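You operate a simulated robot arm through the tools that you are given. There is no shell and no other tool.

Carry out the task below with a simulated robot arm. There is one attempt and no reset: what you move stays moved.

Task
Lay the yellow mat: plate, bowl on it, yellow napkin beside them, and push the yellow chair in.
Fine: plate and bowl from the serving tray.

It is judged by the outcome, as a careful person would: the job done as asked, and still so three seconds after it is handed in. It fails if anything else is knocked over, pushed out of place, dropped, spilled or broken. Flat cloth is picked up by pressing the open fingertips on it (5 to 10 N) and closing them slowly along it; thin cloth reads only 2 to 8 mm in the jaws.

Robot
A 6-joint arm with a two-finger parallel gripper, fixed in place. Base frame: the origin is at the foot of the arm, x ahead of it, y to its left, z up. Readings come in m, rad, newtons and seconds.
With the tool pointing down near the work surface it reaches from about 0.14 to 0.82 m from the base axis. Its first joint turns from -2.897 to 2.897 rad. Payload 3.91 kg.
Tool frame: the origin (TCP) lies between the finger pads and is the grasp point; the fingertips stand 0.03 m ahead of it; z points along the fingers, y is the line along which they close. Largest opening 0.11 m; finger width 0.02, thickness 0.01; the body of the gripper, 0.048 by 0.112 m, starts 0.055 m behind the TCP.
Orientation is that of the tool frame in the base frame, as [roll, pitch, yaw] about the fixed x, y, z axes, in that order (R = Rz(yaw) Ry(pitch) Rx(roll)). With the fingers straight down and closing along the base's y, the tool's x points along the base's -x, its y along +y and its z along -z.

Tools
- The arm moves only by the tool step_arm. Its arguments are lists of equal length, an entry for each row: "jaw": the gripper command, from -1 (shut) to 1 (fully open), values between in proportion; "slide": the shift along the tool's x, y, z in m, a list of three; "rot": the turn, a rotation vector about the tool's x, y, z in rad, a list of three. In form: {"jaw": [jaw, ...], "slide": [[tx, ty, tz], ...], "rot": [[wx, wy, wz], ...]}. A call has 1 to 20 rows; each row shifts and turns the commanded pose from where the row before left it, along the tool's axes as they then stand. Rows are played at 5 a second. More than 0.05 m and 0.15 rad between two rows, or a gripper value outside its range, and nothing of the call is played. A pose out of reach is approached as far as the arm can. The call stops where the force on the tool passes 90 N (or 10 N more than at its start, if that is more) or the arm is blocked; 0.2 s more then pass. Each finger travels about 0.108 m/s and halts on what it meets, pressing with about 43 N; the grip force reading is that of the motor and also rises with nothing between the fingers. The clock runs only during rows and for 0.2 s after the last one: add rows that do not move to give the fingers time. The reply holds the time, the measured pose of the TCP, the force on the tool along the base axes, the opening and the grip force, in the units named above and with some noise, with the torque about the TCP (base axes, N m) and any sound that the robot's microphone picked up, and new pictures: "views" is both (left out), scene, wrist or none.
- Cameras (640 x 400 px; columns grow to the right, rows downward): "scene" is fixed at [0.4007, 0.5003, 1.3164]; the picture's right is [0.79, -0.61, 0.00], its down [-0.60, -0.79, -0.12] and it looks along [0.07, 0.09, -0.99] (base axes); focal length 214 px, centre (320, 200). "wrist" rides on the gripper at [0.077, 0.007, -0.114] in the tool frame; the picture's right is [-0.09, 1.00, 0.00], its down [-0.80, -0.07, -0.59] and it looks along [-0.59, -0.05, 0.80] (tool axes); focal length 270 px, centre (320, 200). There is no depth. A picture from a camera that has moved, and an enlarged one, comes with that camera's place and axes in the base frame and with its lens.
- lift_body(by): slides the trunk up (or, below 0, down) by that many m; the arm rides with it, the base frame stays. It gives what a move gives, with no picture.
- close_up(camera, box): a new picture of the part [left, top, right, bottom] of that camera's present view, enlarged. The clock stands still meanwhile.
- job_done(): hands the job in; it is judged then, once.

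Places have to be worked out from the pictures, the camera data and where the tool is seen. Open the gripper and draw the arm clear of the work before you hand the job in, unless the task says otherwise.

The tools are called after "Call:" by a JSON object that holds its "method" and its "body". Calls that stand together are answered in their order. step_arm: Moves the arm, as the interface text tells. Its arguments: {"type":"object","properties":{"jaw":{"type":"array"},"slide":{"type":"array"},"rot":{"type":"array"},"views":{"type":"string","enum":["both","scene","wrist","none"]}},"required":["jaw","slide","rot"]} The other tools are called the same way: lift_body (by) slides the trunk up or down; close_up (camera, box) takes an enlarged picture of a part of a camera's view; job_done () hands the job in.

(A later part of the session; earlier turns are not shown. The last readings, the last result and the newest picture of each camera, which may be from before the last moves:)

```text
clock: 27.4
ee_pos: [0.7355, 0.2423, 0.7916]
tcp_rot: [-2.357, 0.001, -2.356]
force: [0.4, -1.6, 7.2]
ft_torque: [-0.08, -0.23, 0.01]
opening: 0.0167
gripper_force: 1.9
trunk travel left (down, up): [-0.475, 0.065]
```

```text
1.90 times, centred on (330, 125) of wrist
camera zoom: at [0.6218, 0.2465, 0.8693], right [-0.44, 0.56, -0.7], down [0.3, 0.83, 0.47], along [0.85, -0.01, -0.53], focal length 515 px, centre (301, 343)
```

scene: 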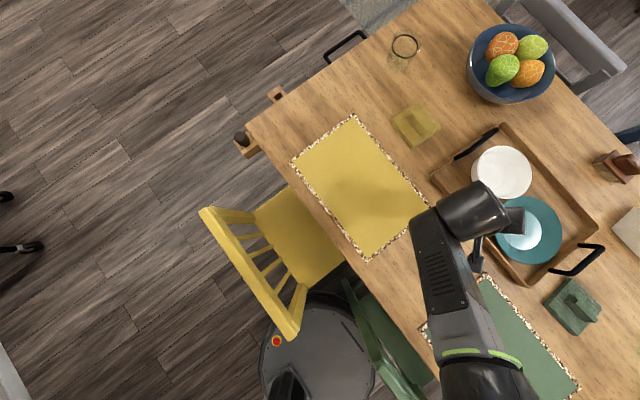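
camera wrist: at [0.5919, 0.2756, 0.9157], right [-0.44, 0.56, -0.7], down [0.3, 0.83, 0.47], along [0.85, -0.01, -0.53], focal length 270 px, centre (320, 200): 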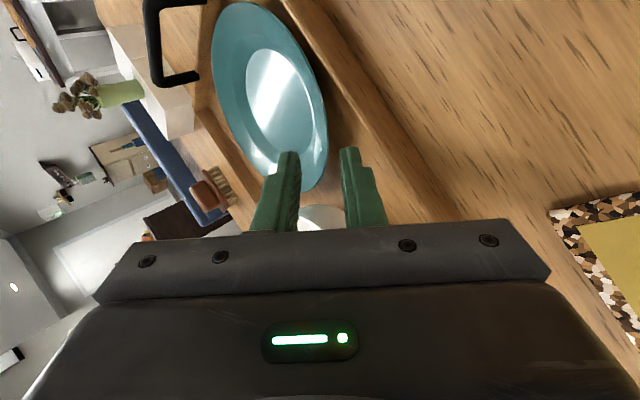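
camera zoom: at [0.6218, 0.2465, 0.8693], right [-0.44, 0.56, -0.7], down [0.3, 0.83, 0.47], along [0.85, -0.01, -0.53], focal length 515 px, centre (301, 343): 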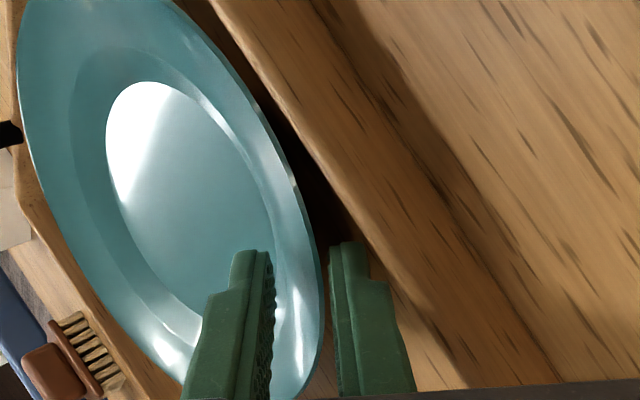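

Both pads are now lightly touching the brim at 17 mm with deeper overlap than before. I'll close fully and inspect how the plate sits.

Call:
{"method": "step_arm", "body": {"jaw": [-0.8, -0.86, -0.92, -1, -1, -1], "slide": [[0, 0, 0], [0, 0, 0], [0, 0, 0], [0, 0, 0], [0, 0, 0], [0, 0, 0]], "rot": [[0, 0, 0], [0, 0, 0], [0, 0, 0], [0, 0, 0], [0, 0, 0], [0, 0, 0]]}}

Call:
{"method": "close_up", "body": {"camera": "wrist", "box": [220, 20, 440, 230]}}

Call:
{"method": "close_up", "body": {"camera": "scene", "box": [420, 110, 610, 290]}}

```text
clock: 28.8
ee_pos: [0.7366, 0.241, 0.7931]
tcp_rot: [-2.354, 0.002, -2.354]
force: [3.8, -1.5, 16.1]
ft_torque: [-0.32, -0.79, 0.06]
opening: 0.0066
gripper_force: 42.8
trunk travel left (down, up): [-0.475, 0.065]
camera wrist: at [0.6215, 0.2465, 0.8702], right [-0.43, 0.56, -0.7], down [0.3, 0.83, 0.47], along [0.85, -0.01, -0.53], focal length 270 px, centre (320, 200)
```

scene: 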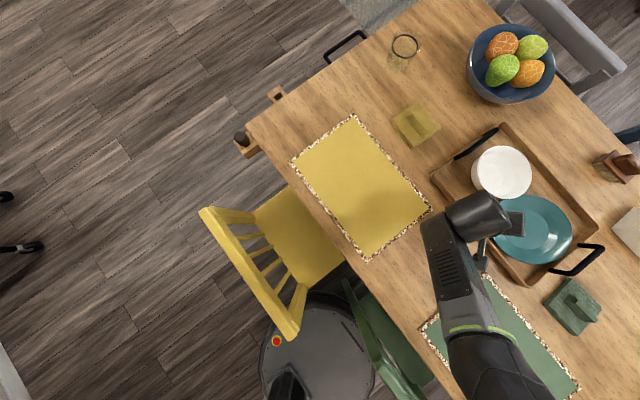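
wrist: 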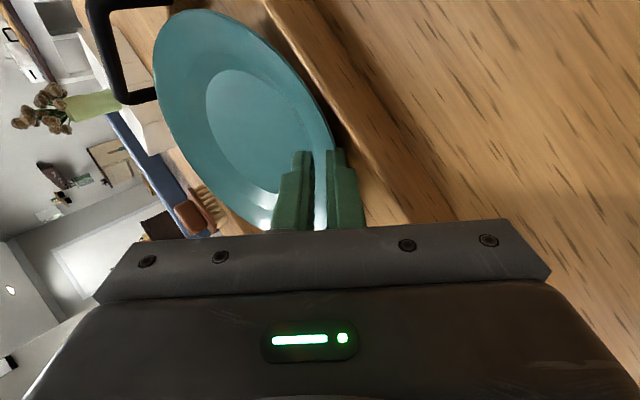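

```text
1.90 times, centred on (330, 125) of wrist
camera zoom: at [0.6215, 0.2465, 0.8702], right [-0.43, 0.56, -0.7], down [0.3, 0.83, 0.47], along [0.85, -0.01, -0.53], focal length 515 px, centre (301, 343)
```

zoom: 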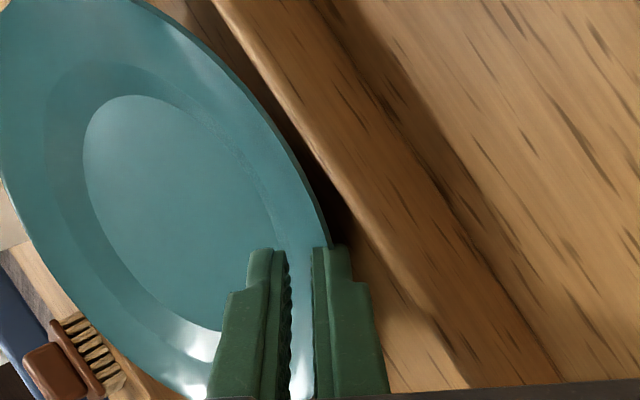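

```text
2.22 times, centred on (515, 200) of scene
camera zoom: at [0.4007, 0.5003, 1.3164], right [0.79, -0.61, 0.0], down [-0.6, -0.79, -0.12], along [0.07, 0.09, -0.99], focal length 477 px, centre (-113, 200)
```

zoom: 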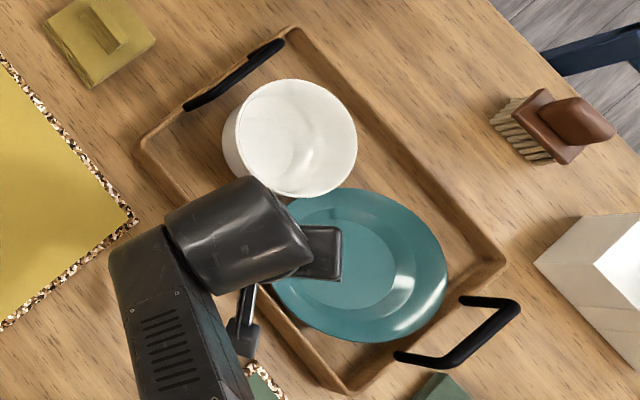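

The plate is clamped (6.6 mm, 43 N) with its near foot still pressed on the tray (16 N). I'll relieve this preload by lifting in very small steps and watch the opening.

Call:
{"method": "step_arm", "body": {"jaw": [-1, -1, -1, -1, -1], "slide": [[0, -0.0014, -0.0014], [0, -0.0014, -0.0014], [0, -0.0014, -0.0014], [0, -0.0014, -0.0014], [0, 0, 0]], "rot": [[0, 0, 0], [0, 0, 0], [0, 0, 0], [0, 0, 0], [0, 0, 0]], "views": "wrist"}}

```text
clock: 30.0
ee_pos: [0.7356, 0.2394, 0.7977]
tcp_rot: [-2.357, -0.002, -2.356]
force: [1.0, -2.2, 5.7]
ft_torque: [-0.05, -0.53, -0.17]
opening: 0.0051
gripper_force: 42.7
trunk travel left (down, up): [-0.475, 0.065]
camera wrist: at [0.6207, 0.2457, 0.8765], right [-0.44, 0.56, -0.7], down [0.3, 0.83, 0.47], along [0.85, -0.01, -0.53], focal length 270 px, centre (320, 200)
```

wrist: 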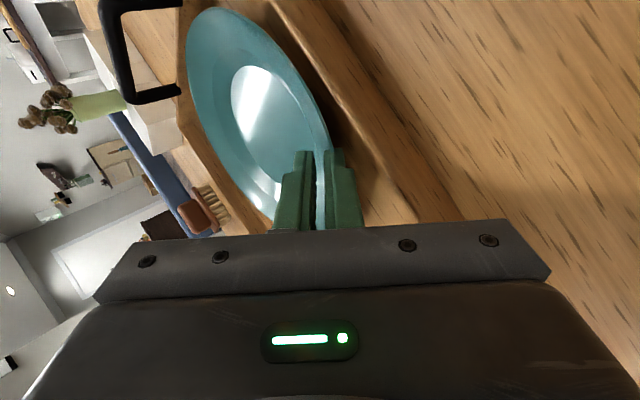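

The plate has rotated back toward level, still pinched at 5 mm. Continue lifting in tiny steps.

Call:
{"method": "step_arm", "body": {"jaw": [-1, -1, -1, -1, -1], "slide": [[0, -0.0014, -0.0014], [0, -0.0014, -0.0014], [0, -0.0014, -0.0014], [0, -0.0014, -0.0014], [0, 0, 0]], "rot": [[0, 0, 0], [0, 0, 0], [0, 0, 0], [0, 0, 0], [0, 0, 0]], "views": "wrist"}}

Call:
{"method": "close_up", "body": {"camera": "wrist", "box": [220, 20, 440, 230]}}

```text
clock: 31.2
ee_pos: [0.736, 0.2414, 0.8071]
tcp_rot: [-2.357, 0.0, -2.356]
force: [0.2, -1.3, 1.4]
ft_torque: [-0.18, -0.31, -0.12]
opening: 0.0043
gripper_force: 43.5
trunk travel left (down, up): [-0.475, 0.065]
camera wrist: at [0.6206, 0.2459, 0.884], right [-0.44, 0.56, -0.7], down [0.3, 0.83, 0.47], along [0.85, -0.01, -0.53], focal length 270 px, centre (320, 200)
```

wrist: 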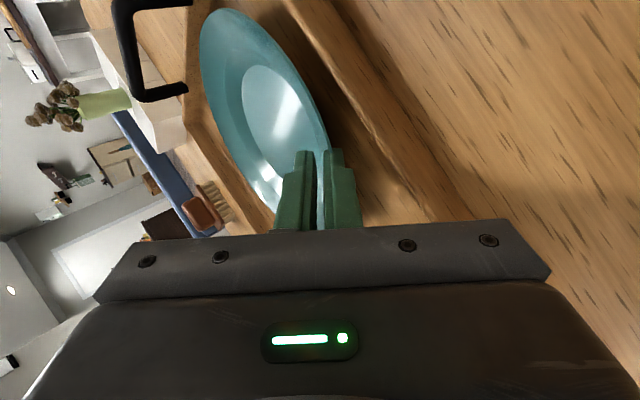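

```text
1.90 times, centred on (330, 125) of wrist
camera zoom: at [0.6206, 0.2459, 0.884], right [-0.44, 0.56, -0.7], down [0.3, 0.83, 0.47], along [0.85, -0.01, -0.53], focal length 515 px, centre (301, 343)
```

zoom: 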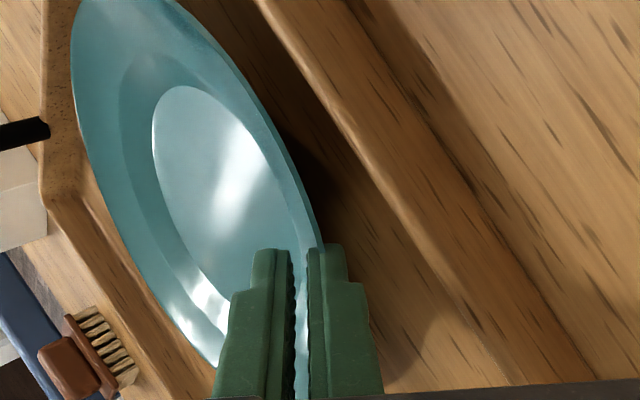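

The brim is now flush in the pads (4.3 mm) with the near edge raised ~1.4 cm and the far edge resting on the tray. I'll keep raising the near edge while rotating the tool with the plate, so it can clear the tray wall.

Call:
{"method": "step_arm", "body": {"jaw": [-1, -1, -1, -1, -1, -1, -1], "slide": [[0, -0.0024, -0.0024], [0, -0.0024, -0.0024], [0, -0.0024, -0.0024], [0, -0.0024, -0.0024], [0, -0.0024, -0.0024], [0, -0.0024, -0.0024], [0, 0, 0]], "rot": [[-0.02, 0, 0], [-0.02, 0, 0], [-0.02, 0, 0], [-0.02, 0, 0], [-0.02, 0, 0], [-0.02, 0, 0], [0, 0, 0]]}}

Call:
{"method": "close_up", "body": {"camera": "wrist", "box": [180, 0, 440, 230]}}

```text
clock: 32.8
ee_pos: [0.7367, 0.2412, 0.8285]
tcp_rot: [-2.478, 0.0, -2.355]
force: [0.5, -1.1, 0.2]
ft_torque: [-0.21, -0.22, -0.1]
opening: 0.004
gripper_force: 43.0
trunk travel left (down, up): [-0.475, 0.065]
camera wrist: at [0.6288, 0.2388, 0.9146], right [-0.49, 0.62, -0.61], down [0.35, 0.79, 0.51], along [0.8, 0.04, -0.6], focal length 270 px, centre (320, 200)
```

scene: 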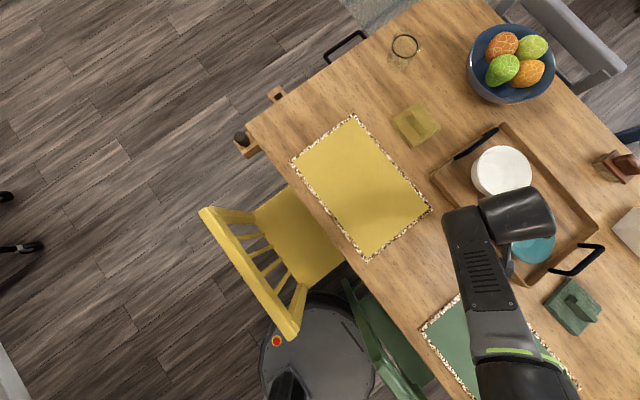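
wrist: 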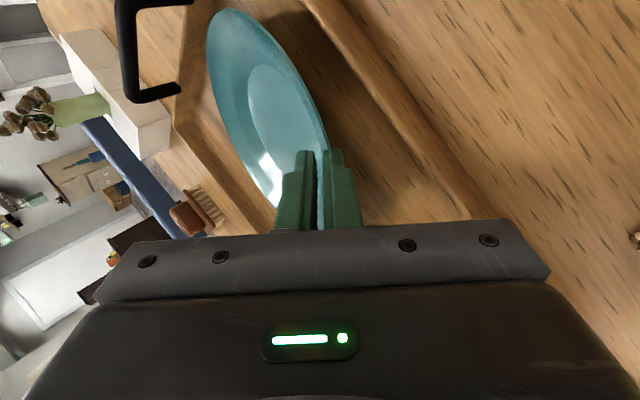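

```text
1.74 times, centred on (310, 115) of wrist
camera zoom: at [0.6288, 0.2388, 0.9146], right [-0.49, 0.62, -0.61], down [0.35, 0.79, 0.51], along [0.8, 0.04, -0.6], focal length 470 px, centre (337, 348)
```

zoom: 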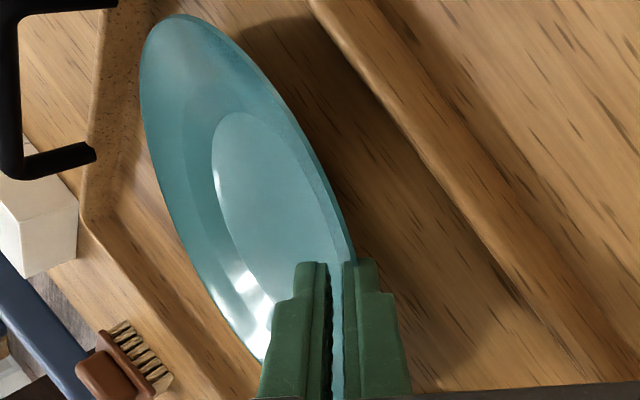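

The grip is flush and holding with the far edge on the tray. I'll continue raising and rotating with the plate so it hangs steeper (less torque on the grip), slowly.

Call:
{"method": "step_arm", "body": {"jaw": [-1, -1, -1, -1, -1, -1, -1, -1, -1], "slide": [[0, -0.003, -0.0043], [0, -0.003, -0.0043], [0, -0.003, -0.0043], [0, -0.003, -0.0043], [0, -0.0024, -0.0047], [0, -0.0024, -0.0047], [0, -0.0024, -0.0047], [0, -0.0024, -0.0047], [0, 0, 0]], "rot": [[-0.0325, 0, 0], [-0.0325, 0, 0], [-0.0325, 0, 0], [-0.0325, 0, 0], [-0.0325, 0, 0], [-0.0325, 0, 0], [-0.0325, 0, 0], [-0.0325, 0, 0], [0, 0, 0]], "views": "wrist"}}

```text
clock: 34.8
ee_pos: [0.7361, 0.2401, 0.8712]
tcp_rot: [-2.736, -0.001, -2.355]
force: [0.5, -0.1, -0.9]
ft_torque: [-0.13, -0.04, -0.03]
opening: 0.0033
gripper_force: 42.5
trunk travel left (down, up): [-0.475, 0.065]
camera wrist: at [0.6456, 0.221, 0.9737], right [-0.59, 0.71, -0.39], down [0.45, 0.69, 0.57], along [0.68, 0.16, -0.72], focal length 270 px, centre (320, 200)
```

wrist: 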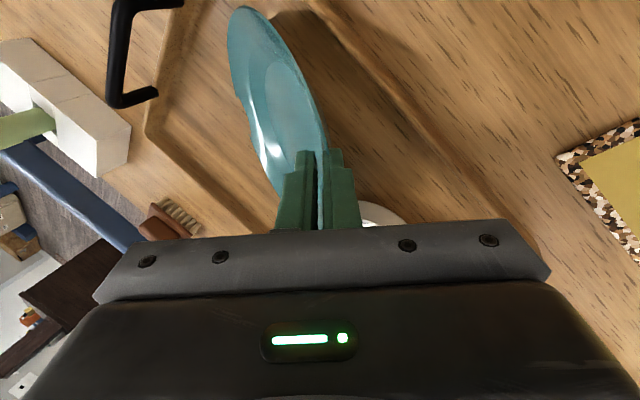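

Call:
{"method": "close_up", "body": {"camera": "wrist", "box": [210, 0, 420, 235]}}

```text
1.70 times, centred on (315, 118) of wrist
camera zoom: at [0.6456, 0.221, 0.9737], right [-0.59, 0.71, -0.39], down [0.45, 0.69, 0.57], along [0.68, 0.16, -0.72], focal length 460 px, centre (328, 340)
```

zoom: 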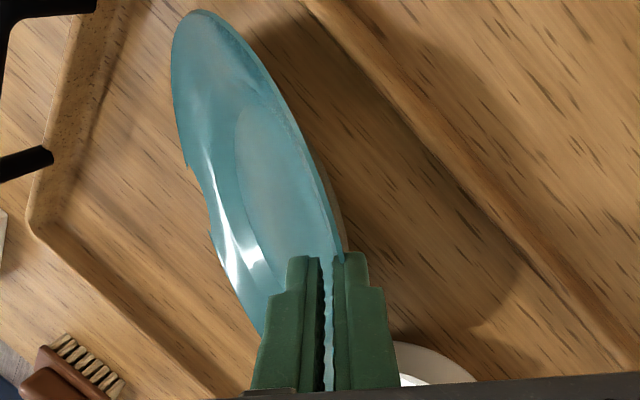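

Still held. I'll now test a straight lift of 1.5 cm with no rotation and check weight and opening.

Call:
{"method": "step_arm", "body": {"jaw": [-1, -1, -1, -1, -1, -1], "slide": [[0, -0.0012, -0.0028], [0, -0.0012, -0.0028], [0, -0.0012, -0.0028], [0, -0.0012, -0.0028], [0, -0.0012, -0.0028], [0, 0, 0]], "rot": [[-0.0325, 0, 0], [-0.0325, 0, 0], [-0.0325, 0, 0], [-0.0325, 0, 0], [0, 0, 0], [0, 0, 0]], "views": "wrist"}}

Call:
{"method": "close_up", "body": {"camera": "wrist", "box": [210, 0, 420, 235]}}

```text
clock: 36.2
ee_pos: [0.7362, 0.2404, 0.8841]
tcp_rot: [-2.866, 0.001, -2.356]
force: [0.1, -1.1, -1.7]
ft_torque: [-0.08, -0.08, -0.02]
opening: 0.0033
gripper_force: 42.6
trunk travel left (down, up): [-0.475, 0.065]
camera wrist: at [0.6561, 0.2111, 0.9935], right [-0.62, 0.74, -0.27], down [0.5, 0.63, 0.59], along [0.61, 0.23, -0.76], focal length 270 px, centre (320, 200)
```

wrist: 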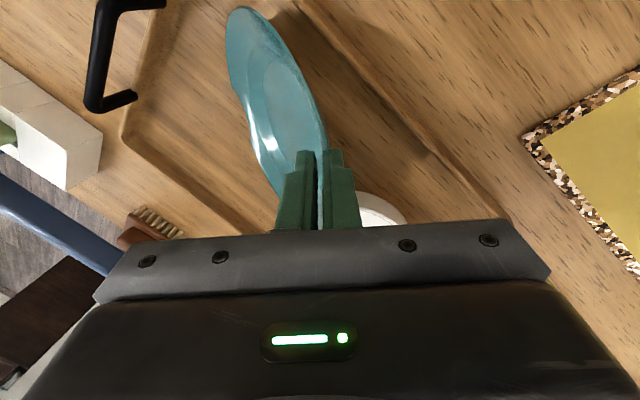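

```text
1.70 times, centred on (315, 118) of wrist
camera zoom: at [0.6561, 0.2111, 0.9935], right [-0.62, 0.74, -0.27], down [0.5, 0.63, 0.59], along [0.61, 0.23, -0.76], focal length 460 px, centre (328, 340)
```

zoom: 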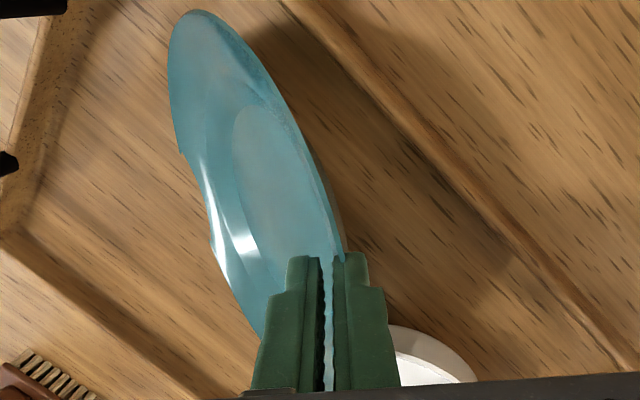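

Holding steady relative to the gripper. Continue straight up 4 cm slowly.

Call:
{"method": "step_arm", "body": {"jaw": [-1, -1, -1, -1, -1, -1, -1, -1, -1], "slide": [[0, -0.0014, -0.0048], [0, -0.0014, -0.0048], [0, -0.0014, -0.0048], [0, -0.0014, -0.0048], [0, -0.0014, -0.0048], [0, -0.0014, -0.0048], [0, -0.0014, -0.0048], [0, -0.0014, -0.0048], [0, 0, 0]], "rot": [[0, 0, 0], [0, 0, 0], [0, 0, 0], [0, 0, 0], [0, 0, 0], [0, 0, 0], [0, 0, 0], [0, 0, 0], [0, 0, 0]]}}

```text
clock: 38.2
ee_pos: [0.735, 0.2411, 0.9253]
tcp_rot: [-2.866, 0.001, -2.357]
force: [-0.7, 0.2, -2.8]
ft_torque: [0.08, 0.07, -0.01]
opening: 0.0033
gripper_force: 43.3
trunk travel left (down, up): [-0.475, 0.065]
camera wrist: at [0.6554, 0.2122, 1.0344], right [-0.62, 0.74, -0.27], down [0.5, 0.63, 0.59], along [0.61, 0.23, -0.76], focal length 270 px, centre (320, 200)
```

scene: 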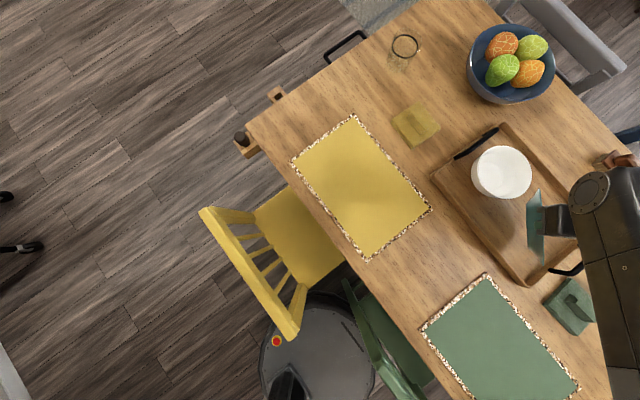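
wrist: 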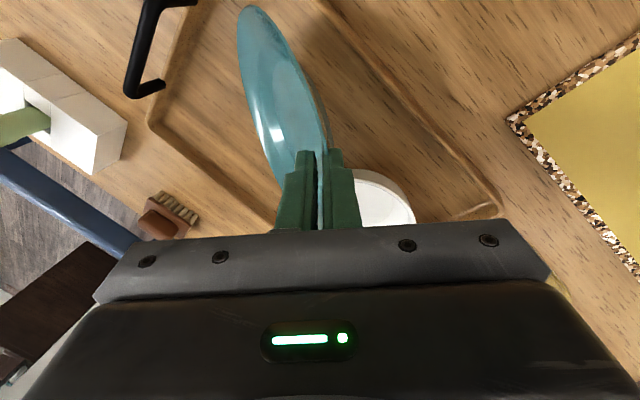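

The plate is lifted: 2.8 N weight, stable 3.3 mm grip, hanging steeply. I'll raise it further to clear the bowl and tray, then draw back toward the mat.

Call:
{"method": "step_arm", "body": {"jaw": [-1, -1, -1, -1, -1, -1, -1, -1], "slide": [[0, -0.0028, -0.0096], [0, -0.0041, -0.0144], [0, -0.0041, -0.0144], [0, -0.0041, -0.0144], [0, -0.0041, -0.0144], [0, -0.0041, -0.0144], [0, -0.0028, -0.0096], [0, 0, 0]], "rot": [[0, 0, 0], [0, 0, 0], [0, 0, 0], [0, 0, 0], [0, 0, 0], [0, 0, 0], [0, 0, 0], [0, 0, 0]]}}

```text
clock: 40.0
ee_pos: [0.738, 0.2399, 1.0192]
tcp_rot: [-2.866, 0.0, -2.357]
force: [-0.4, 0.4, -3.4]
ft_torque: [0.06, 0.11, -0.03]
opening: 0.0031
gripper_force: 42.9
trunk travel left (down, up): [-0.475, 0.065]
camera wrist: at [0.6583, 0.2105, 1.1289], right [-0.62, 0.74, -0.27], down [0.5, 0.63, 0.59], along [0.61, 0.23, -0.76], focal length 270 px, centre (320, 200)
```

scene: 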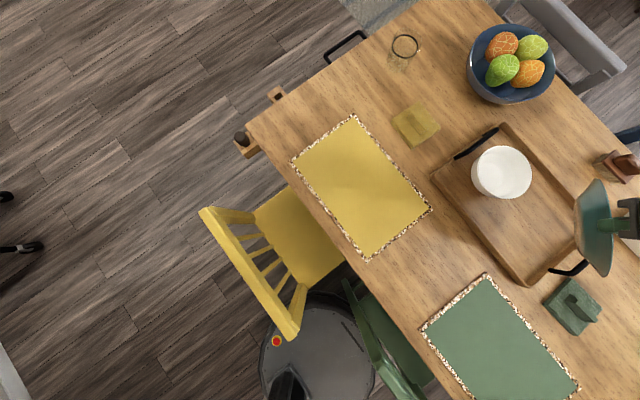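
wrist: 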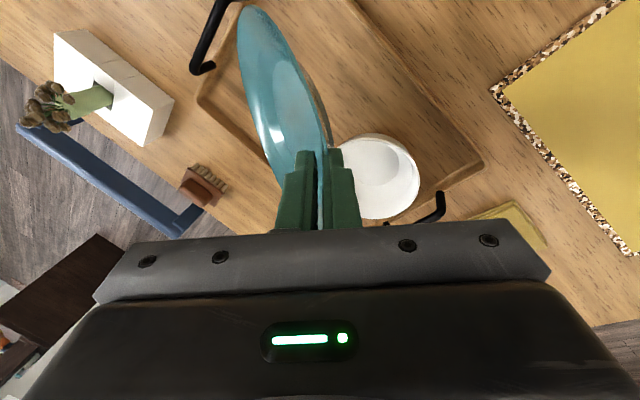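

The plate hangs at about 60° tilt, securely. I'll now carry it back over to the mat region, keeping the height.

Call:
{"method": "step_arm", "body": {"jaw": [-1, -1, -1, -1, -1, -1, -1, -1, -1], "slide": [[0.0075, 0.016, -0.0046], [0.015, 0.0319, -0.0091], [0.015, 0.0319, -0.0091], [0.015, 0.0319, -0.0091], [0.015, 0.0319, -0.0091], [0.015, 0.0319, -0.0091], [0.015, 0.0319, -0.0091], [0.0075, 0.016, -0.0046], [0, 0, 0]], "rot": [[0, 0, 0], [0, 0, 0], [0, 0, 0], [0, 0, 0], [0, 0, 0], [0, 0, 0], [0, 0, 0], [0, 0, 0], [0, 0, 0]], "views": "scene"}}

```text
clock: 42.0
ee_pos: [0.4967, 0.334, 1.0191]
tcp_rot: [-2.866, 0.001, -2.358]
force: [-0.8, -0.6, -3.0]
ft_torque: [0.06, 0.12, 0.03]
opening: 0.0035
gripper_force: 43.3
trunk travel left (down, up): [-0.475, 0.065]
```

scene: 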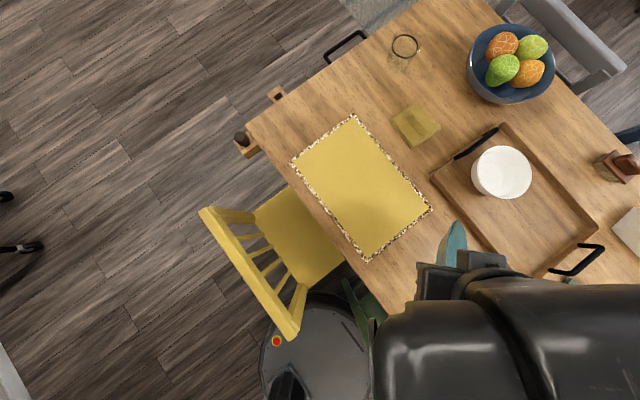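

Held firm. Now I turn the tool 105° about the vertical so the tool approaches the mat from the right-front side, clear of the chair.

Call:
{"method": "step_arm", "body": {"jaw": [-1, -1, -1, -1, -1, -1, -1, -1, -1, -1, -1, -1, -1, -1, -1], "slide": [[0, 0, 0], [0, 0, 0], [0, 0, 0], [0, 0, 0], [0, 0, 0], [0, 0, 0], [0, 0, 0], [0, 0, 0], [0, 0, 0], [0, 0, 0], [0, 0, 0], [0, 0, 0], [0, 0, 0], [0, 0, 0], [0, 0, 0]], "rot": [[0, -0.0356, -0.1259], [0, -0.0356, -0.1259], [0, -0.0356, -0.1259], [0, -0.0356, -0.1259], [0, -0.0356, -0.1259], [0, -0.0356, -0.1259], [0, -0.0356, -0.1259], [0, -0.0356, -0.1259], [0, -0.0356, -0.1259], [0, -0.0356, -0.1259], [0, -0.0356, -0.1259], [0, -0.0356, -0.1259], [0, -0.0356, -0.1259], [0, -0.0356, -0.1259], [0, 0, 0]]}}

```text
clock: 45.2
ee_pos: [0.4987, 0.33, 1.0203]
tcp_rot: [-2.866, -0.001, -0.522]
force: [-0.1, -0.5, -2.8]
ft_torque: [-0.13, 0.07, 0.0]
opening: 0.0036
gripper_force: 43.3
trunk travel left (down, up): [-0.475, 0.065]
camera wrist: at [0.547, 0.2576, 1.1294], right [-0.56, -0.79, -0.27], down [-0.74, 0.32, 0.59], along [-0.38, 0.53, -0.76], focal length 270 px, centre (320, 200)
```

scene: 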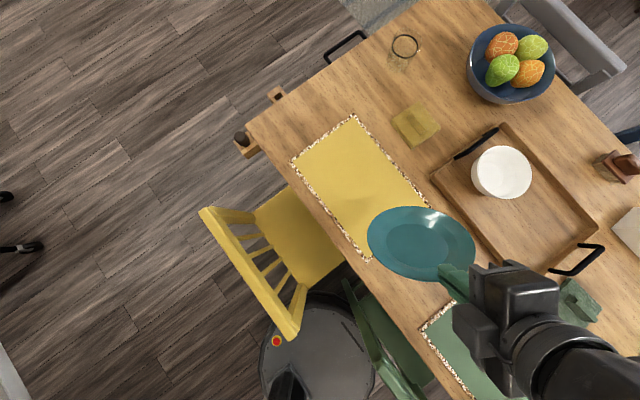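
wrist: 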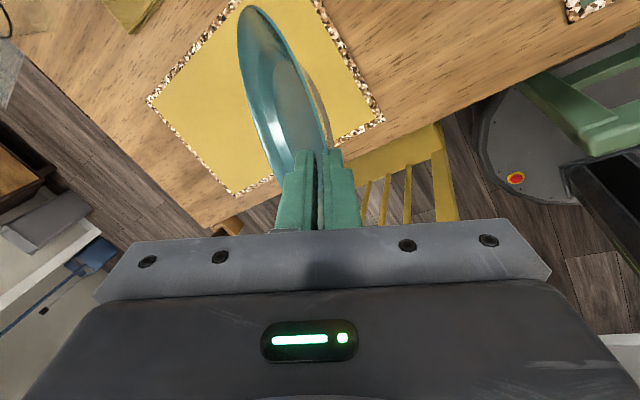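

Orientation is now as planned (tool heading 60°). Next I move so the plate's lower (far) edge hangs just above the mat's landing line.

Call:
{"method": "step_arm", "body": {"jaw": [-1, -1, -1, -1, -1, -1, -1, -1, -1], "slide": [[-0.0024, -0.01, 0.0107], [-0.0048, -0.0201, 0.0213], [-0.0048, -0.0201, 0.0213], [-0.0048, -0.0201, 0.0213], [-0.0048, -0.0201, 0.0213], [-0.0036, -0.0151, 0.016], [-0.0024, -0.01, 0.0107], [-0.0012, -0.005, 0.0053], [0, 0, 0]], "rot": [[0, 0, 0], [0, 0, 0], [0, 0, 0], [0, 0, 0], [0, 0, 0], [0, 0, 0], [0, 0, 0], [0, 0, 0], [0, 0, 0]]}}

```text
clock: 47.2
ee_pos: [0.5485, 0.4765, 0.93]
tcp_rot: [-2.867, -0.002, -0.523]
force: [0.9, 0.3, -3.7]
ft_torque: [-0.07, 0.05, 0.02]
opening: 0.0036
gripper_force: 43.4
trunk travel left (down, up): [-0.475, 0.065]
camera wrist: at [0.5966, 0.404, 1.0395], right [-0.56, -0.79, -0.27], down [-0.74, 0.32, 0.59], along [-0.38, 0.53, -0.76], focal length 270 px, centre (320, 200)
```

scene: 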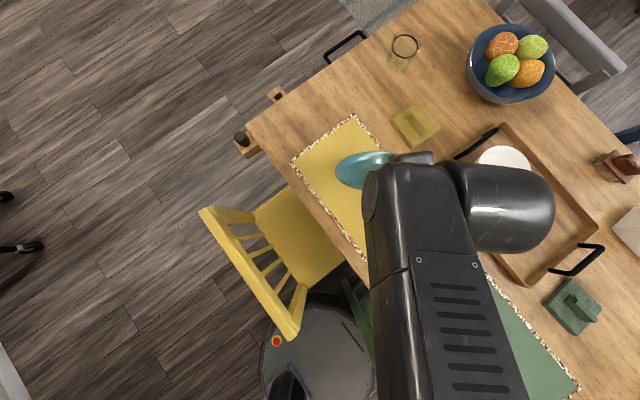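
wrist: 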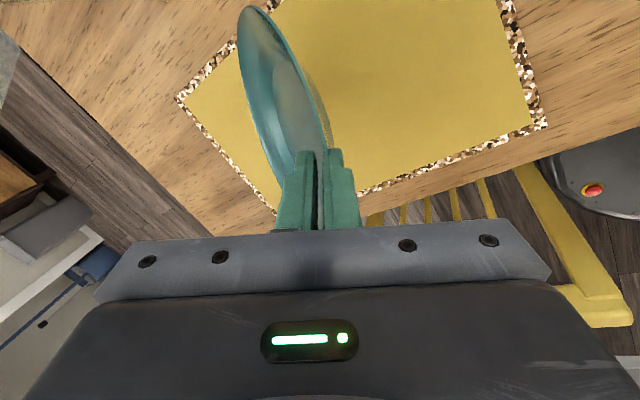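

Plate hangs over the mat. Lower 2 cm in small steps until its edge touches.

Call:
{"method": "step_arm", "body": {"jaw": [-1, -1, -1, -1, -1, -1], "slide": [[0, 0.0011, 0.0038], [0, 0.0011, 0.0038], [0, 0.0011, 0.0038], [0, 0.0008, 0.0029], [0, 0.0008, 0.0029], [0, 0, 0]], "rot": [[0, 0, 0], [0, 0, 0], [0, 0, 0], [0, 0, 0], [0, 0, 0], [0, 0, 0]], "views": "wrist"}}

```text
clock: 48.6
ee_pos: [0.5501, 0.4761, 0.9119]
tcp_rot: [-2.866, -0.001, -0.526]
force: [1.0, -0.5, -3.1]
ft_torque: [-0.09, 0.06, 0.0]
opening: 0.0034
gripper_force: 43.1
trunk travel left (down, up): [-0.475, 0.065]
camera wrist: at [0.5981, 0.4022, 1.021], right [-0.56, -0.79, -0.27], down [-0.74, 0.32, 0.59], along [-0.38, 0.53, -0.76], focal length 270 px, centre (320, 200)
```

wrist: 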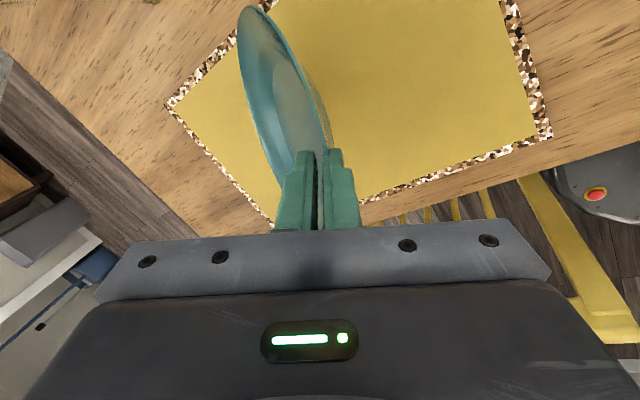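

No contact yet (weight still −3 N). Lower another 2 cm in small steps.

Call:
{"method": "step_arm", "body": {"jaw": [-1, -1, -1, -1, -1, -1], "slide": [[0, 0.0008, 0.0029], [0, 0.0008, 0.0029], [0, 0.0008, 0.0029], [0, 0.0008, 0.0029], [0, 0.0008, 0.0029], [0, 0, 0]], "rot": [[0, 0, 0], [0, 0, 0], [0, 0, 0], [0, 0, 0], [0, 0, 0], [0, 0, 0]], "views": "wrist"}}

```text
clock: 50.0
ee_pos: [0.5477, 0.4751, 0.8971]
tcp_rot: [-2.866, 0.001, -0.525]
force: [0.1, 0.4, -2.9]
ft_torque: [-0.11, 0.05, -0.01]
opening: 0.0033
gripper_force: 43.3
trunk travel left (down, up): [-0.475, 0.065]
camera wrist: at [0.5972, 0.4039, 1.0057], right [-0.56, -0.79, -0.27], down [-0.74, 0.32, 0.59], along [-0.38, 0.53, -0.76], focal length 270 px, centre (320, 200)
```

wrist: 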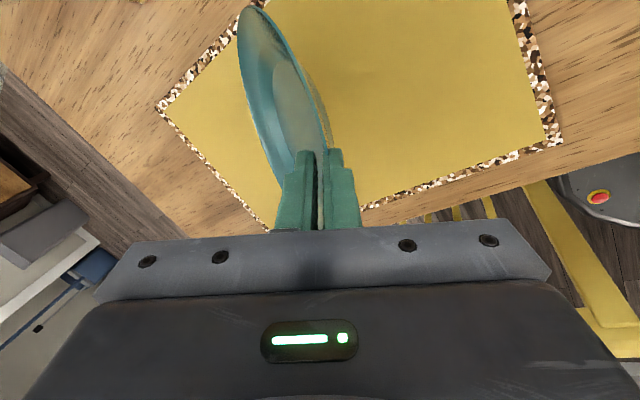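

Not touching yet, so the rim sits deeper in the pads than assumed. Continue lowering.

Call:
{"method": "step_arm", "body": {"jaw": [-1, -1, -1, -1, -1, -1], "slide": [[0, 0.0008, 0.0029], [0, 0.0008, 0.0029], [0, 0.0008, 0.0029], [0, 0.0005, 0.0019], [0, 0.0005, 0.0019], [0, 0, 0]], "rot": [[0, 0, 0], [0, 0, 0], [0, 0, 0], [0, 0, 0], [0, 0, 0], [0, 0, 0]], "views": "none"}}

Call:
{"method": "close_up", "body": {"camera": "wrist", "box": [210, 0, 420, 235]}}

```text
clock: 51.4
ee_pos: [0.5486, 0.4763, 0.8858]
tcp_rot: [-2.867, 0.001, -0.526]
force: [-0.6, -0.4, -0.2]
ft_torque: [0.06, 0.09, 0.11]
opening: 0.0033
gripper_force: 43.4
trunk travel left (down, up): [-0.475, 0.065]
```

```text
1.70 times, centred on (315, 118) of wrist
camera zoom: at [0.5975, 0.4037, 0.9946], right [-0.56, -0.79, -0.27], down [-0.74, 0.32, 0.59], along [-0.38, 0.53, -0.76], focal length 460 px, centre (328, 340)
```

zoom: 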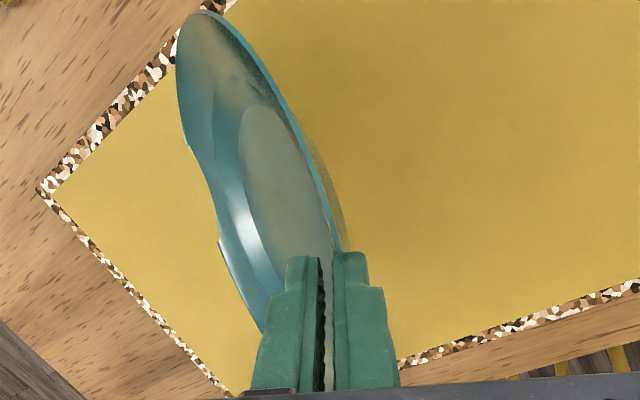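

Contact found: the edge rests on the mat (force −0.2 N), meaning the rim is gripped ~2.5 cm deep. I'll lift slightly, shift back 1.4 cm for proper placement, touch down, and start laying the plate down by rotating about its resting edge.

Call:
{"method": "step_arm", "body": {"jaw": [-1, -1, -1, -1, -1, -1, -1, -1, -1, -1, -1], "slide": [[0, -0.0016, -0.0058], [0, 0.0066, -0.0019], [0, 0.0065, -0.0018], [0, 0.0014, 0.005], [0, 0.0094, 0.0035], [0, 0.0094, 0.0035], [0, 0.0094, 0.0035], [0, 0.0094, 0.0035], [0, 0.0094, 0.0035], [0, 0.0094, 0.0035], [0, 0, 0]], "rot": [[0, 0, 0], [0, 0, 0], [0, 0, 0], [0, 0, 0], [0.0582, 0, 0], [0.0582, 0, 0], [0.0582, 0, 0], [0.0582, 0, 0], [0.0582, 0, 0], [0.0582, 0, 0], [0, 0, 0]]}}

```text
clock: 53.8
ee_pos: [0.5188, 0.4268, 0.8439]
tcp_rot: [-2.515, 0.0, -0.526]
force: [-1.6, -1.2, 1.0]
ft_torque: [0.15, -0.03, 0.07]
opening: 0.0035
gripper_force: 43.7
trunk travel left (down, up): [-0.475, 0.065]
camera wrist: at [0.5504, 0.3243, 0.9328], right [-0.48, -0.65, -0.58], down [-0.84, 0.15, 0.52], along [-0.26, 0.74, -0.62], focal length 270 px, centre (320, 200)
```

scene: 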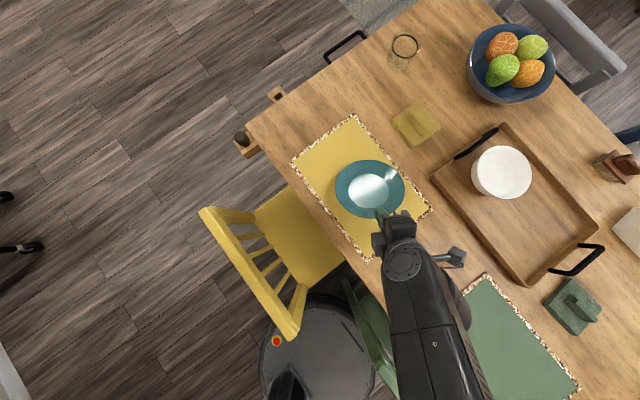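
wrist: 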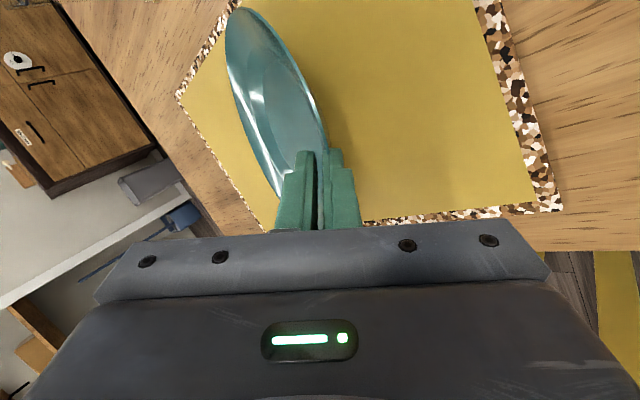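

The plate is being laid down well, with its far edge supported on the mat. Continue rotating down toward the 30° tool angle.

Call:
{"method": "step_arm", "body": {"jaw": [-1, -1, -1, -1, -1, -1, -1, -1, -1, -1], "slide": [[0, 0.0061, 0.0027], [0, 0.0061, 0.0027], [0, 0.0061, 0.0027], [0, 0.0054, 0.0016], [0, 0.0054, 0.0016], [0, 0.0054, 0.0016], [0, 0.0063, 0.0012], [0, 0.0063, 0.0012], [0, 0.0063, 0.0012], [0, 0, 0]], "rot": [[0.0465, 0, 0], [0.0465, 0, 0], [0.0465, 0, 0], [0.0465, 0, 0], [0.0465, 0, 0], [0.0465, 0, 0], [0.0465, 0, 0], [0.0465, 0, 0], [0.0465, 0, 0], [0, 0, 0]]}}

```text
clock: 56.0
ee_pos: [0.524, 0.4315, 0.8398]
tcp_rot: [-2.436, 0.002, -0.527]
force: [-0.7, -0.3, -1.4]
ft_torque: [-0.08, 0.02, -0.01]
opening: 0.0033
gripper_force: 43.3
out of reach, approached as far as the arm can: row 2, 3, 4, 5, 6, 7, 8, 9
trunk travel left (down, up): [-0.475, 0.065]
camera wrist: at [0.5516, 0.3212, 0.9232], right [-0.46, -0.61, -0.65], down [-0.86, 0.12, 0.5], along [-0.23, 0.78, -0.58], focal length 270 px, centre (320, 200)
```

scene: 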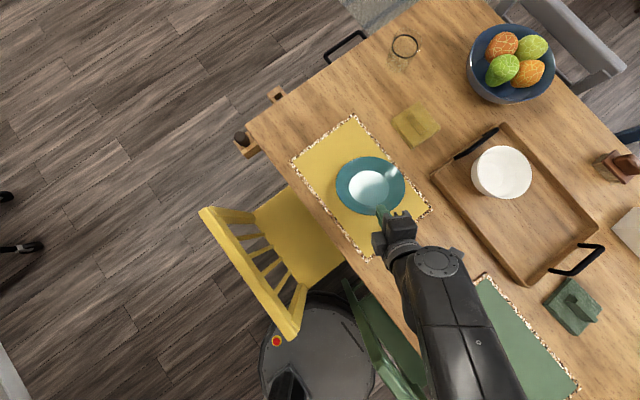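
wrist: 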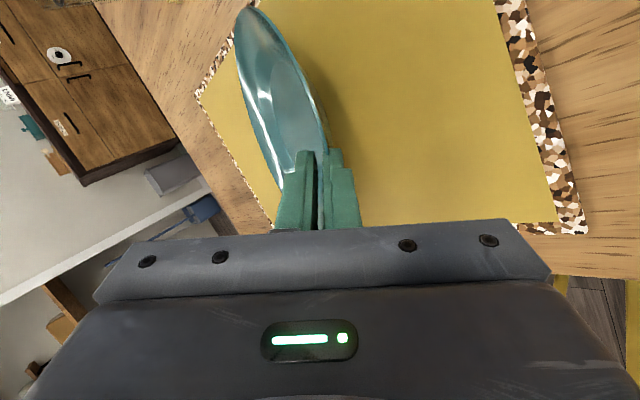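

The arm hit a joint/reach limit at e≈50°. Let me check the commanded state with a no-motion row before deciding.

Call:
{"method": "step_arm", "body": {"jaw": [-1], "slide": [[0, 0, 0]], "rot": [[0, 0, 0]], "views": "none"}}

```text
clock: 56.4
ee_pos: [0.5238, 0.4305, 0.8398]
tcp_rot: [-2.434, 0.002, -0.528]
force: [0.6, -0.2, -2.5]
ft_torque: [-0.08, 0.02, -0.02]
opening: 0.0033
gripper_force: 43.0
trunk travel left (down, up): [-0.475, 0.065]
```

The command is clamped to the actual pose and the plate is slightly off the mat, held firmly. I'll raise 3 cm, turn the heading back toward radial (φ≈38°) and test whether a lower tool angle becomes reachable.

Call:
{"method": "step_arm", "body": {"jaw": [-1, -1, -1, -1, -1, -1, -1, -1], "slide": [[0, -0.0065, -0.0076], [0, -0.0065, -0.0076], [0, -0.0065, -0.0076], [0, 0, 0], [0, 0, 0], [0, 0, 0], [0, 0, 0], [0, 0, 0]], "rot": [[0, 0, 0], [0, 0, 0], [0, 0, 0], [0, 0.0839, 0.0987], [0, 0.0839, 0.0987], [0, 0.0839, 0.0987], [0.1, 0, 0], [0.1, 0, 0]], "views": "scene"}}

```text
clock: 58.2
ee_pos: [0.5288, 0.4345, 0.8741]
tcp_rot: [-2.366, 0.002, -0.722]
force: [-0.2, 0.3, -3.0]
ft_torque: [-0.21, 0.07, 0.03]
opening: 0.0034
gripper_force: 43.3
out of reach, approached as far as the arm can: row 5, 6, 7, 8
trunk travel left (down, up): [-0.475, 0.065]
```

scene: 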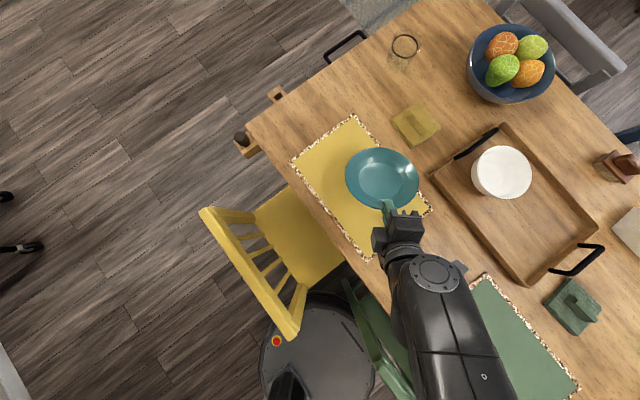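

Turning toward radial isn't the remedy; the forearm is probably too steep here. I'll raise the arm 15 cm and lower the trunk 15 cm so the forearm comes in flatter.

Call:
{"method": "step_arm", "body": {"jaw": [-1, -1, -1, -1, -1, -1], "slide": [[0, -0.021, -0.0214], [0, -0.021, -0.0214], [0, -0.021, -0.0214], [0, -0.021, -0.0214], [0, -0.021, -0.0214], [0, 0, 0]], "rot": [[0, 0, 0], [0, 0, 0], [0, 0, 0], [0, 0, 0], [0, 0, 0], [0, 0, 0]], "views": "none"}}

Call:
{"method": "lift_body", "body": {"by": -0.15}}

Call:
{"method": "step_arm", "body": {"jaw": [-1, -1, -1, -1], "slide": [[0, 0, 0], [0, 0, 0], [0, 0, 0], [0, 0, 0]], "rot": [[0.09, 0, 0], [0.09, 0, 0], [0.09, 0, 0], [0, 0, 0]], "views": "both"}}

```text
clock: 59.6
ee_pos: [0.5295, 0.4323, 1.027]
tcp_rot: [-2.366, 0.002, -0.721]
force: [-0.9, -0.3, -2.7]
ft_torque: [-0.2, 0.14, -0.04]
opening: 0.0036
gripper_force: 43.2
trunk travel left (down, up): [-0.475, 0.065]
```

```text
clock: 61.4
ee_pos: [0.5289, 0.4318, 0.8776]
tcp_rot: [-2.365, 0.003, -0.722]
force: [0.2, -0.1, -2.4]
ft_torque: [-0.19, 0.16, -0.04]
opening: 0.0034
gripper_force: 42.3
trunk travel left (down, up): [-0.325, 0.215]
```

```text
clock: 62.4
ee_pos: [0.5334, 0.4319, 0.8835]
tcp_rot: [-2.157, 0.006, -0.726]
force: [-0.6, -0.8, -2.8]
ft_torque: [-0.19, 0.16, 0.03]
opening: 0.0033
gripper_force: 43.0
out of reach, approached as far as the arm can: row 2, 3
trunk travel left (down, up): [-0.325, 0.215]
camera wrist: at [0.5265, 0.3062, 0.9416], right [-0.43, -0.35, -0.83], down [-0.9, 0.19, 0.39], along [0.02, 0.92, -0.4], focal length 270 px, centre (320, 200)
```

scene: 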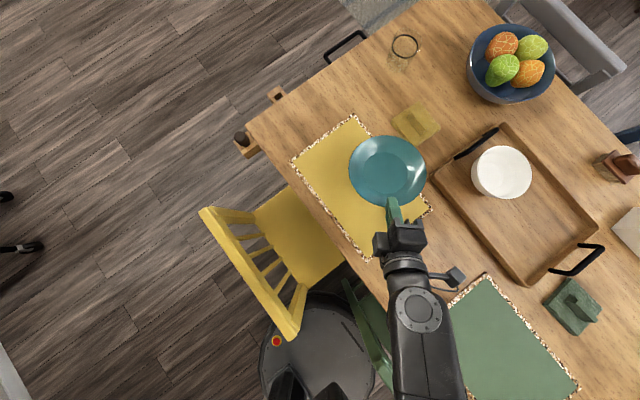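
wrist: 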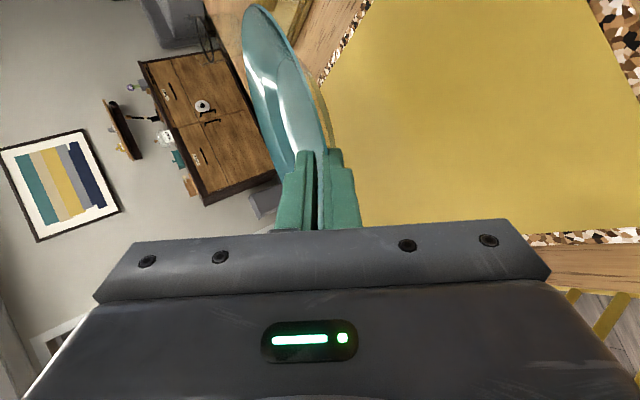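

Lowering the trunk helps: now e≈34°. I'll do the same again for another 12 cm to have margin for the final lowering.

Call:
{"method": "step_arm", "body": {"jaw": [-1, -1, -1, -1, -1], "slide": [[0, -0.025, -0.0166], [0, -0.025, -0.0166], [0, -0.025, -0.0166], [0, -0.025, -0.0166], [0, 0, 0]], "rot": [[0, 0, 0], [0, 0, 0], [0, 0, 0], [0, 0, 0], [0, 0, 0]], "views": "none"}}

Call:
{"method": "lift_body", "body": {"by": -0.12}}

Call:
{"method": "step_arm", "body": {"jaw": [-1, -1, -1], "slide": [[0, 0, 0], [0, 0, 0], [0, 0, 0]], "rot": [[0.04, 0, 0], [0.04, 0, 0], [0, 0, 0]], "views": "both"}}

```text
clock: 63.5
ee_pos: [0.5352, 0.4328, 1.0061]
tcp_rot: [-2.159, 0.002, -0.724]
force: [0.1, -1.6, -2.4]
ft_torque: [-0.19, 0.15, -0.06]
opening: 0.0034
gripper_force: 42.5
trunk travel left (down, up): [-0.325, 0.215]
```

```text
clock: 65.0
ee_pos: [0.5363, 0.4334, 0.8856]
tcp_rot: [-2.16, 0.002, -0.724]
force: [0.6, -0.3, -2.5]
ft_torque: [-0.2, 0.16, 0.0]
opening: 0.0032
gripper_force: 42.8
trunk travel left (down, up): [-0.205, 0.335]
```

```text
clock: 65.8
ee_pos: [0.5362, 0.4322, 0.8843]
tcp_rot: [-2.079, 0.002, -0.724]
force: [0.4, 0.0, -2.1]
ft_torque: [-0.19, 0.13, -0.03]
opening: 0.0035
gripper_force: 42.4
trunk travel left (down, up): [-0.205, 0.335]
camera wrist: at [0.5263, 0.303, 0.9349], right [-0.39, -0.3, -0.87], down [-0.92, 0.17, 0.35], along [0.04, 0.94, -0.34], focal length 270 px, centre (320, 200)
```

scene: 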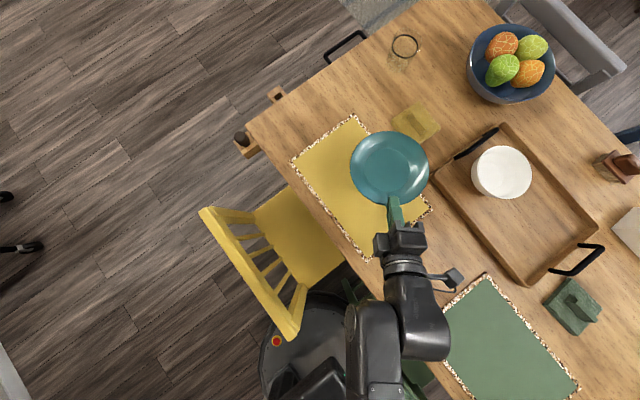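
wrist: 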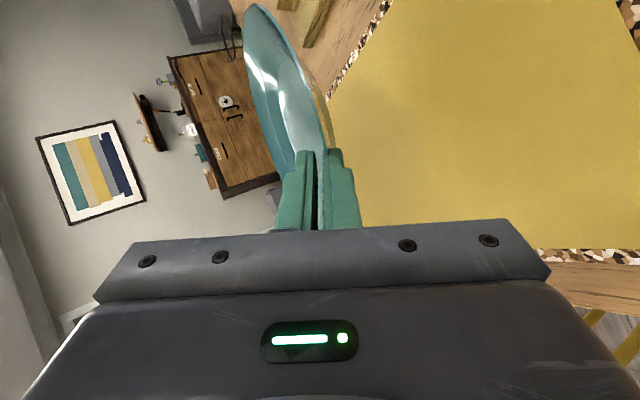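

Now e≈29° with the plate nearly level at about (0.594,0.50). I'll shift it to the target (0.552,0.48) and lower to just above the mat.

Call:
{"method": "step_arm", "body": {"jaw": [-1, -1, -1, -1, -1, -1, -1, -1, -1], "slide": [[-0.0088, 0.0106, -0.019], [-0.0088, 0.0106, -0.019], [0, 0.0149, 0.0083], [0, 0.0149, 0.0083], [0, 0.0149, 0.0083], [0, 0.0105, 0.0058], [0, 0.007, 0.0039], [0, 0.0044, 0.0024], [0, 0, 0]], "rot": [[0, 0, 0], [0, 0, 0], [0, 0, 0], [0, 0, 0], [0, 0, 0], [0, 0, 0], [0, 0, 0], [0, 0, 0], [0, 0, 0]]}}

Call:
{"method": "close_up", "body": {"camera": "scene", "box": [280, 100, 440, 270]}}

```text
clock: 67.8
ee_pos: [0.5144, 0.4239, 0.8096]
tcp_rot: [-2.078, 0.004, -0.725]
force: [0.2, 0.5, -2.6]
ft_torque: [-0.2, 0.16, 0.0]
opening: 0.0035
gripper_force: 43.3
out of reach, approached as far as the arm can: row 1, 2
trunk travel left (down, up): [-0.205, 0.335]
camera wrist: at [0.5045, 0.2941, 0.8594], right [-0.39, -0.3, -0.87], down [-0.92, 0.17, 0.35], along [0.04, 0.94, -0.34], focal length 270 px, centre (320, 200)
```

scene: 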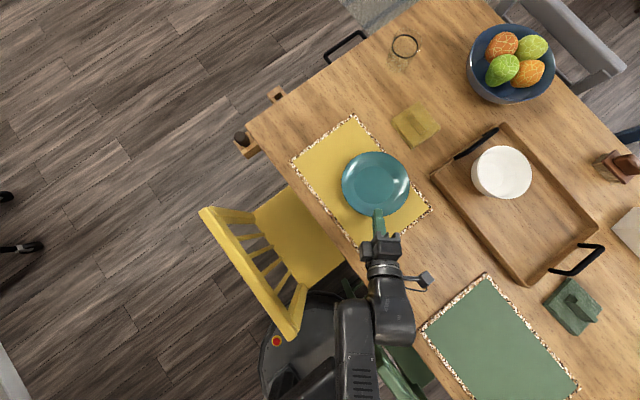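
wrist: 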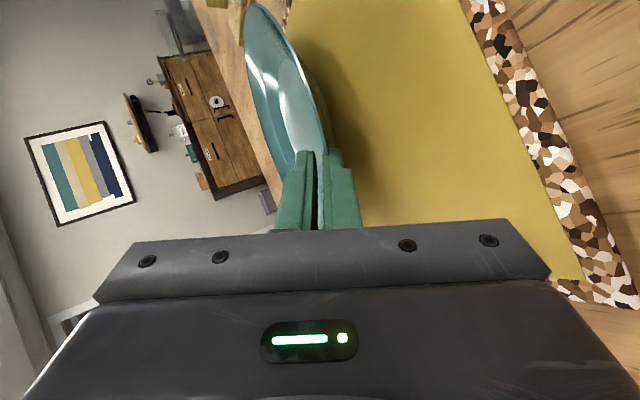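

```text
2.35 times, centred on (360, 185) of scene
camera zoom: at [0.4007, 0.5003, 1.3164], right [0.79, -0.61, 0.0], down [-0.6, -0.79, -0.12], along [0.07, 0.09, -0.99], focal length 505 px, centre (226, 235)
```

zoom: 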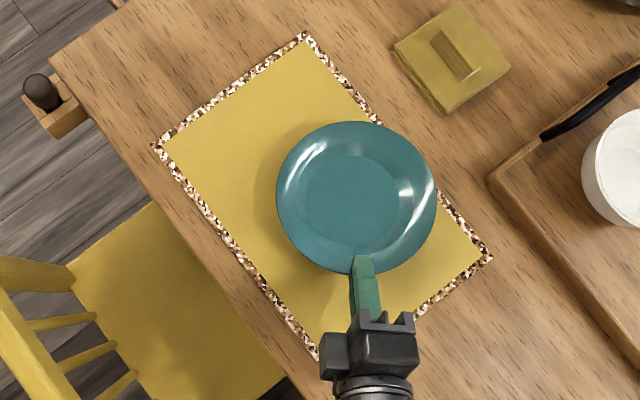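

The plate is at ≈(0.570,0.497); the backward shift was limited. I'll trade another 12 cm between arm and trunk, then shift it to the target.

Call:
{"method": "step_arm", "body": {"jaw": [-1, -1, -1, -1, -1], "slide": [[0, -0.0262, -0.0146], [0, -0.0262, -0.0146], [0, -0.0262, -0.0146], [0, -0.0262, -0.0146], [0, 0, 0]], "rot": [[0, 0, 0], [0, 0, 0], [0, 0, 0], [0, 0, 0], [0, 0, 0]], "views": "none"}}

Call:
{"method": "lift_body", "body": {"by": -0.12}}

Call:
{"method": "step_arm", "body": {"jaw": [-1, -1, -1], "slide": [[-0.002, 0.0064, -0.0115], [-0.002, 0.0064, -0.0115], [0, 0, 0]], "rot": [[0, 0, 0], [0, 0, 0], [0, 0, 0]], "views": "scene"}}

```text
clock: 69.0
ee_pos: [0.517, 0.4224, 0.9312]
tcp_rot: [-2.078, 0.002, -0.725]
force: [-0.3, 0.3, -1.9]
ft_torque: [-0.21, 0.16, 0.0]
opening: 0.0036
gripper_force: 42.9
trunk travel left (down, up): [-0.205, 0.335]
```

```text
clock: 70.5
ee_pos: [0.5169, 0.4227, 0.8092]
tcp_rot: [-2.079, 0.003, -0.723]
force: [-0.6, -0.4, -3.1]
ft_torque: [-0.17, 0.18, -0.01]
opening: 0.0032
gripper_force: 43.3
trunk travel left (down, up): [-0.085, 0.455]
```

```text
clock: 71.3
ee_pos: [0.4945, 0.405, 0.8077]
tcp_rot: [-2.078, 0.005, -0.724]
force: [-1.0, -0.1, -2.4]
ft_torque: [-0.21, 0.13, -0.01]
opening: 0.0037
gripper_force: 43.1
trunk travel left (down, up): [-0.085, 0.455]
```

scene: 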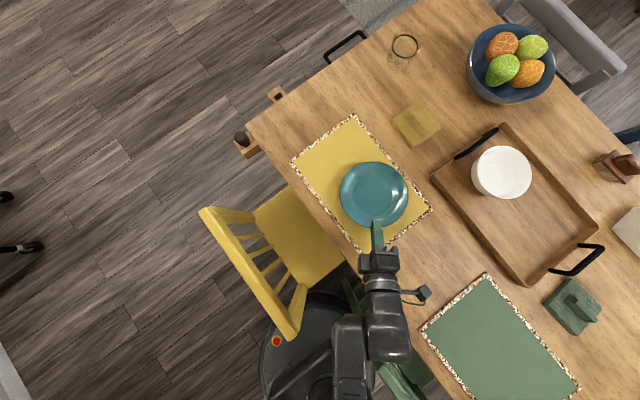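

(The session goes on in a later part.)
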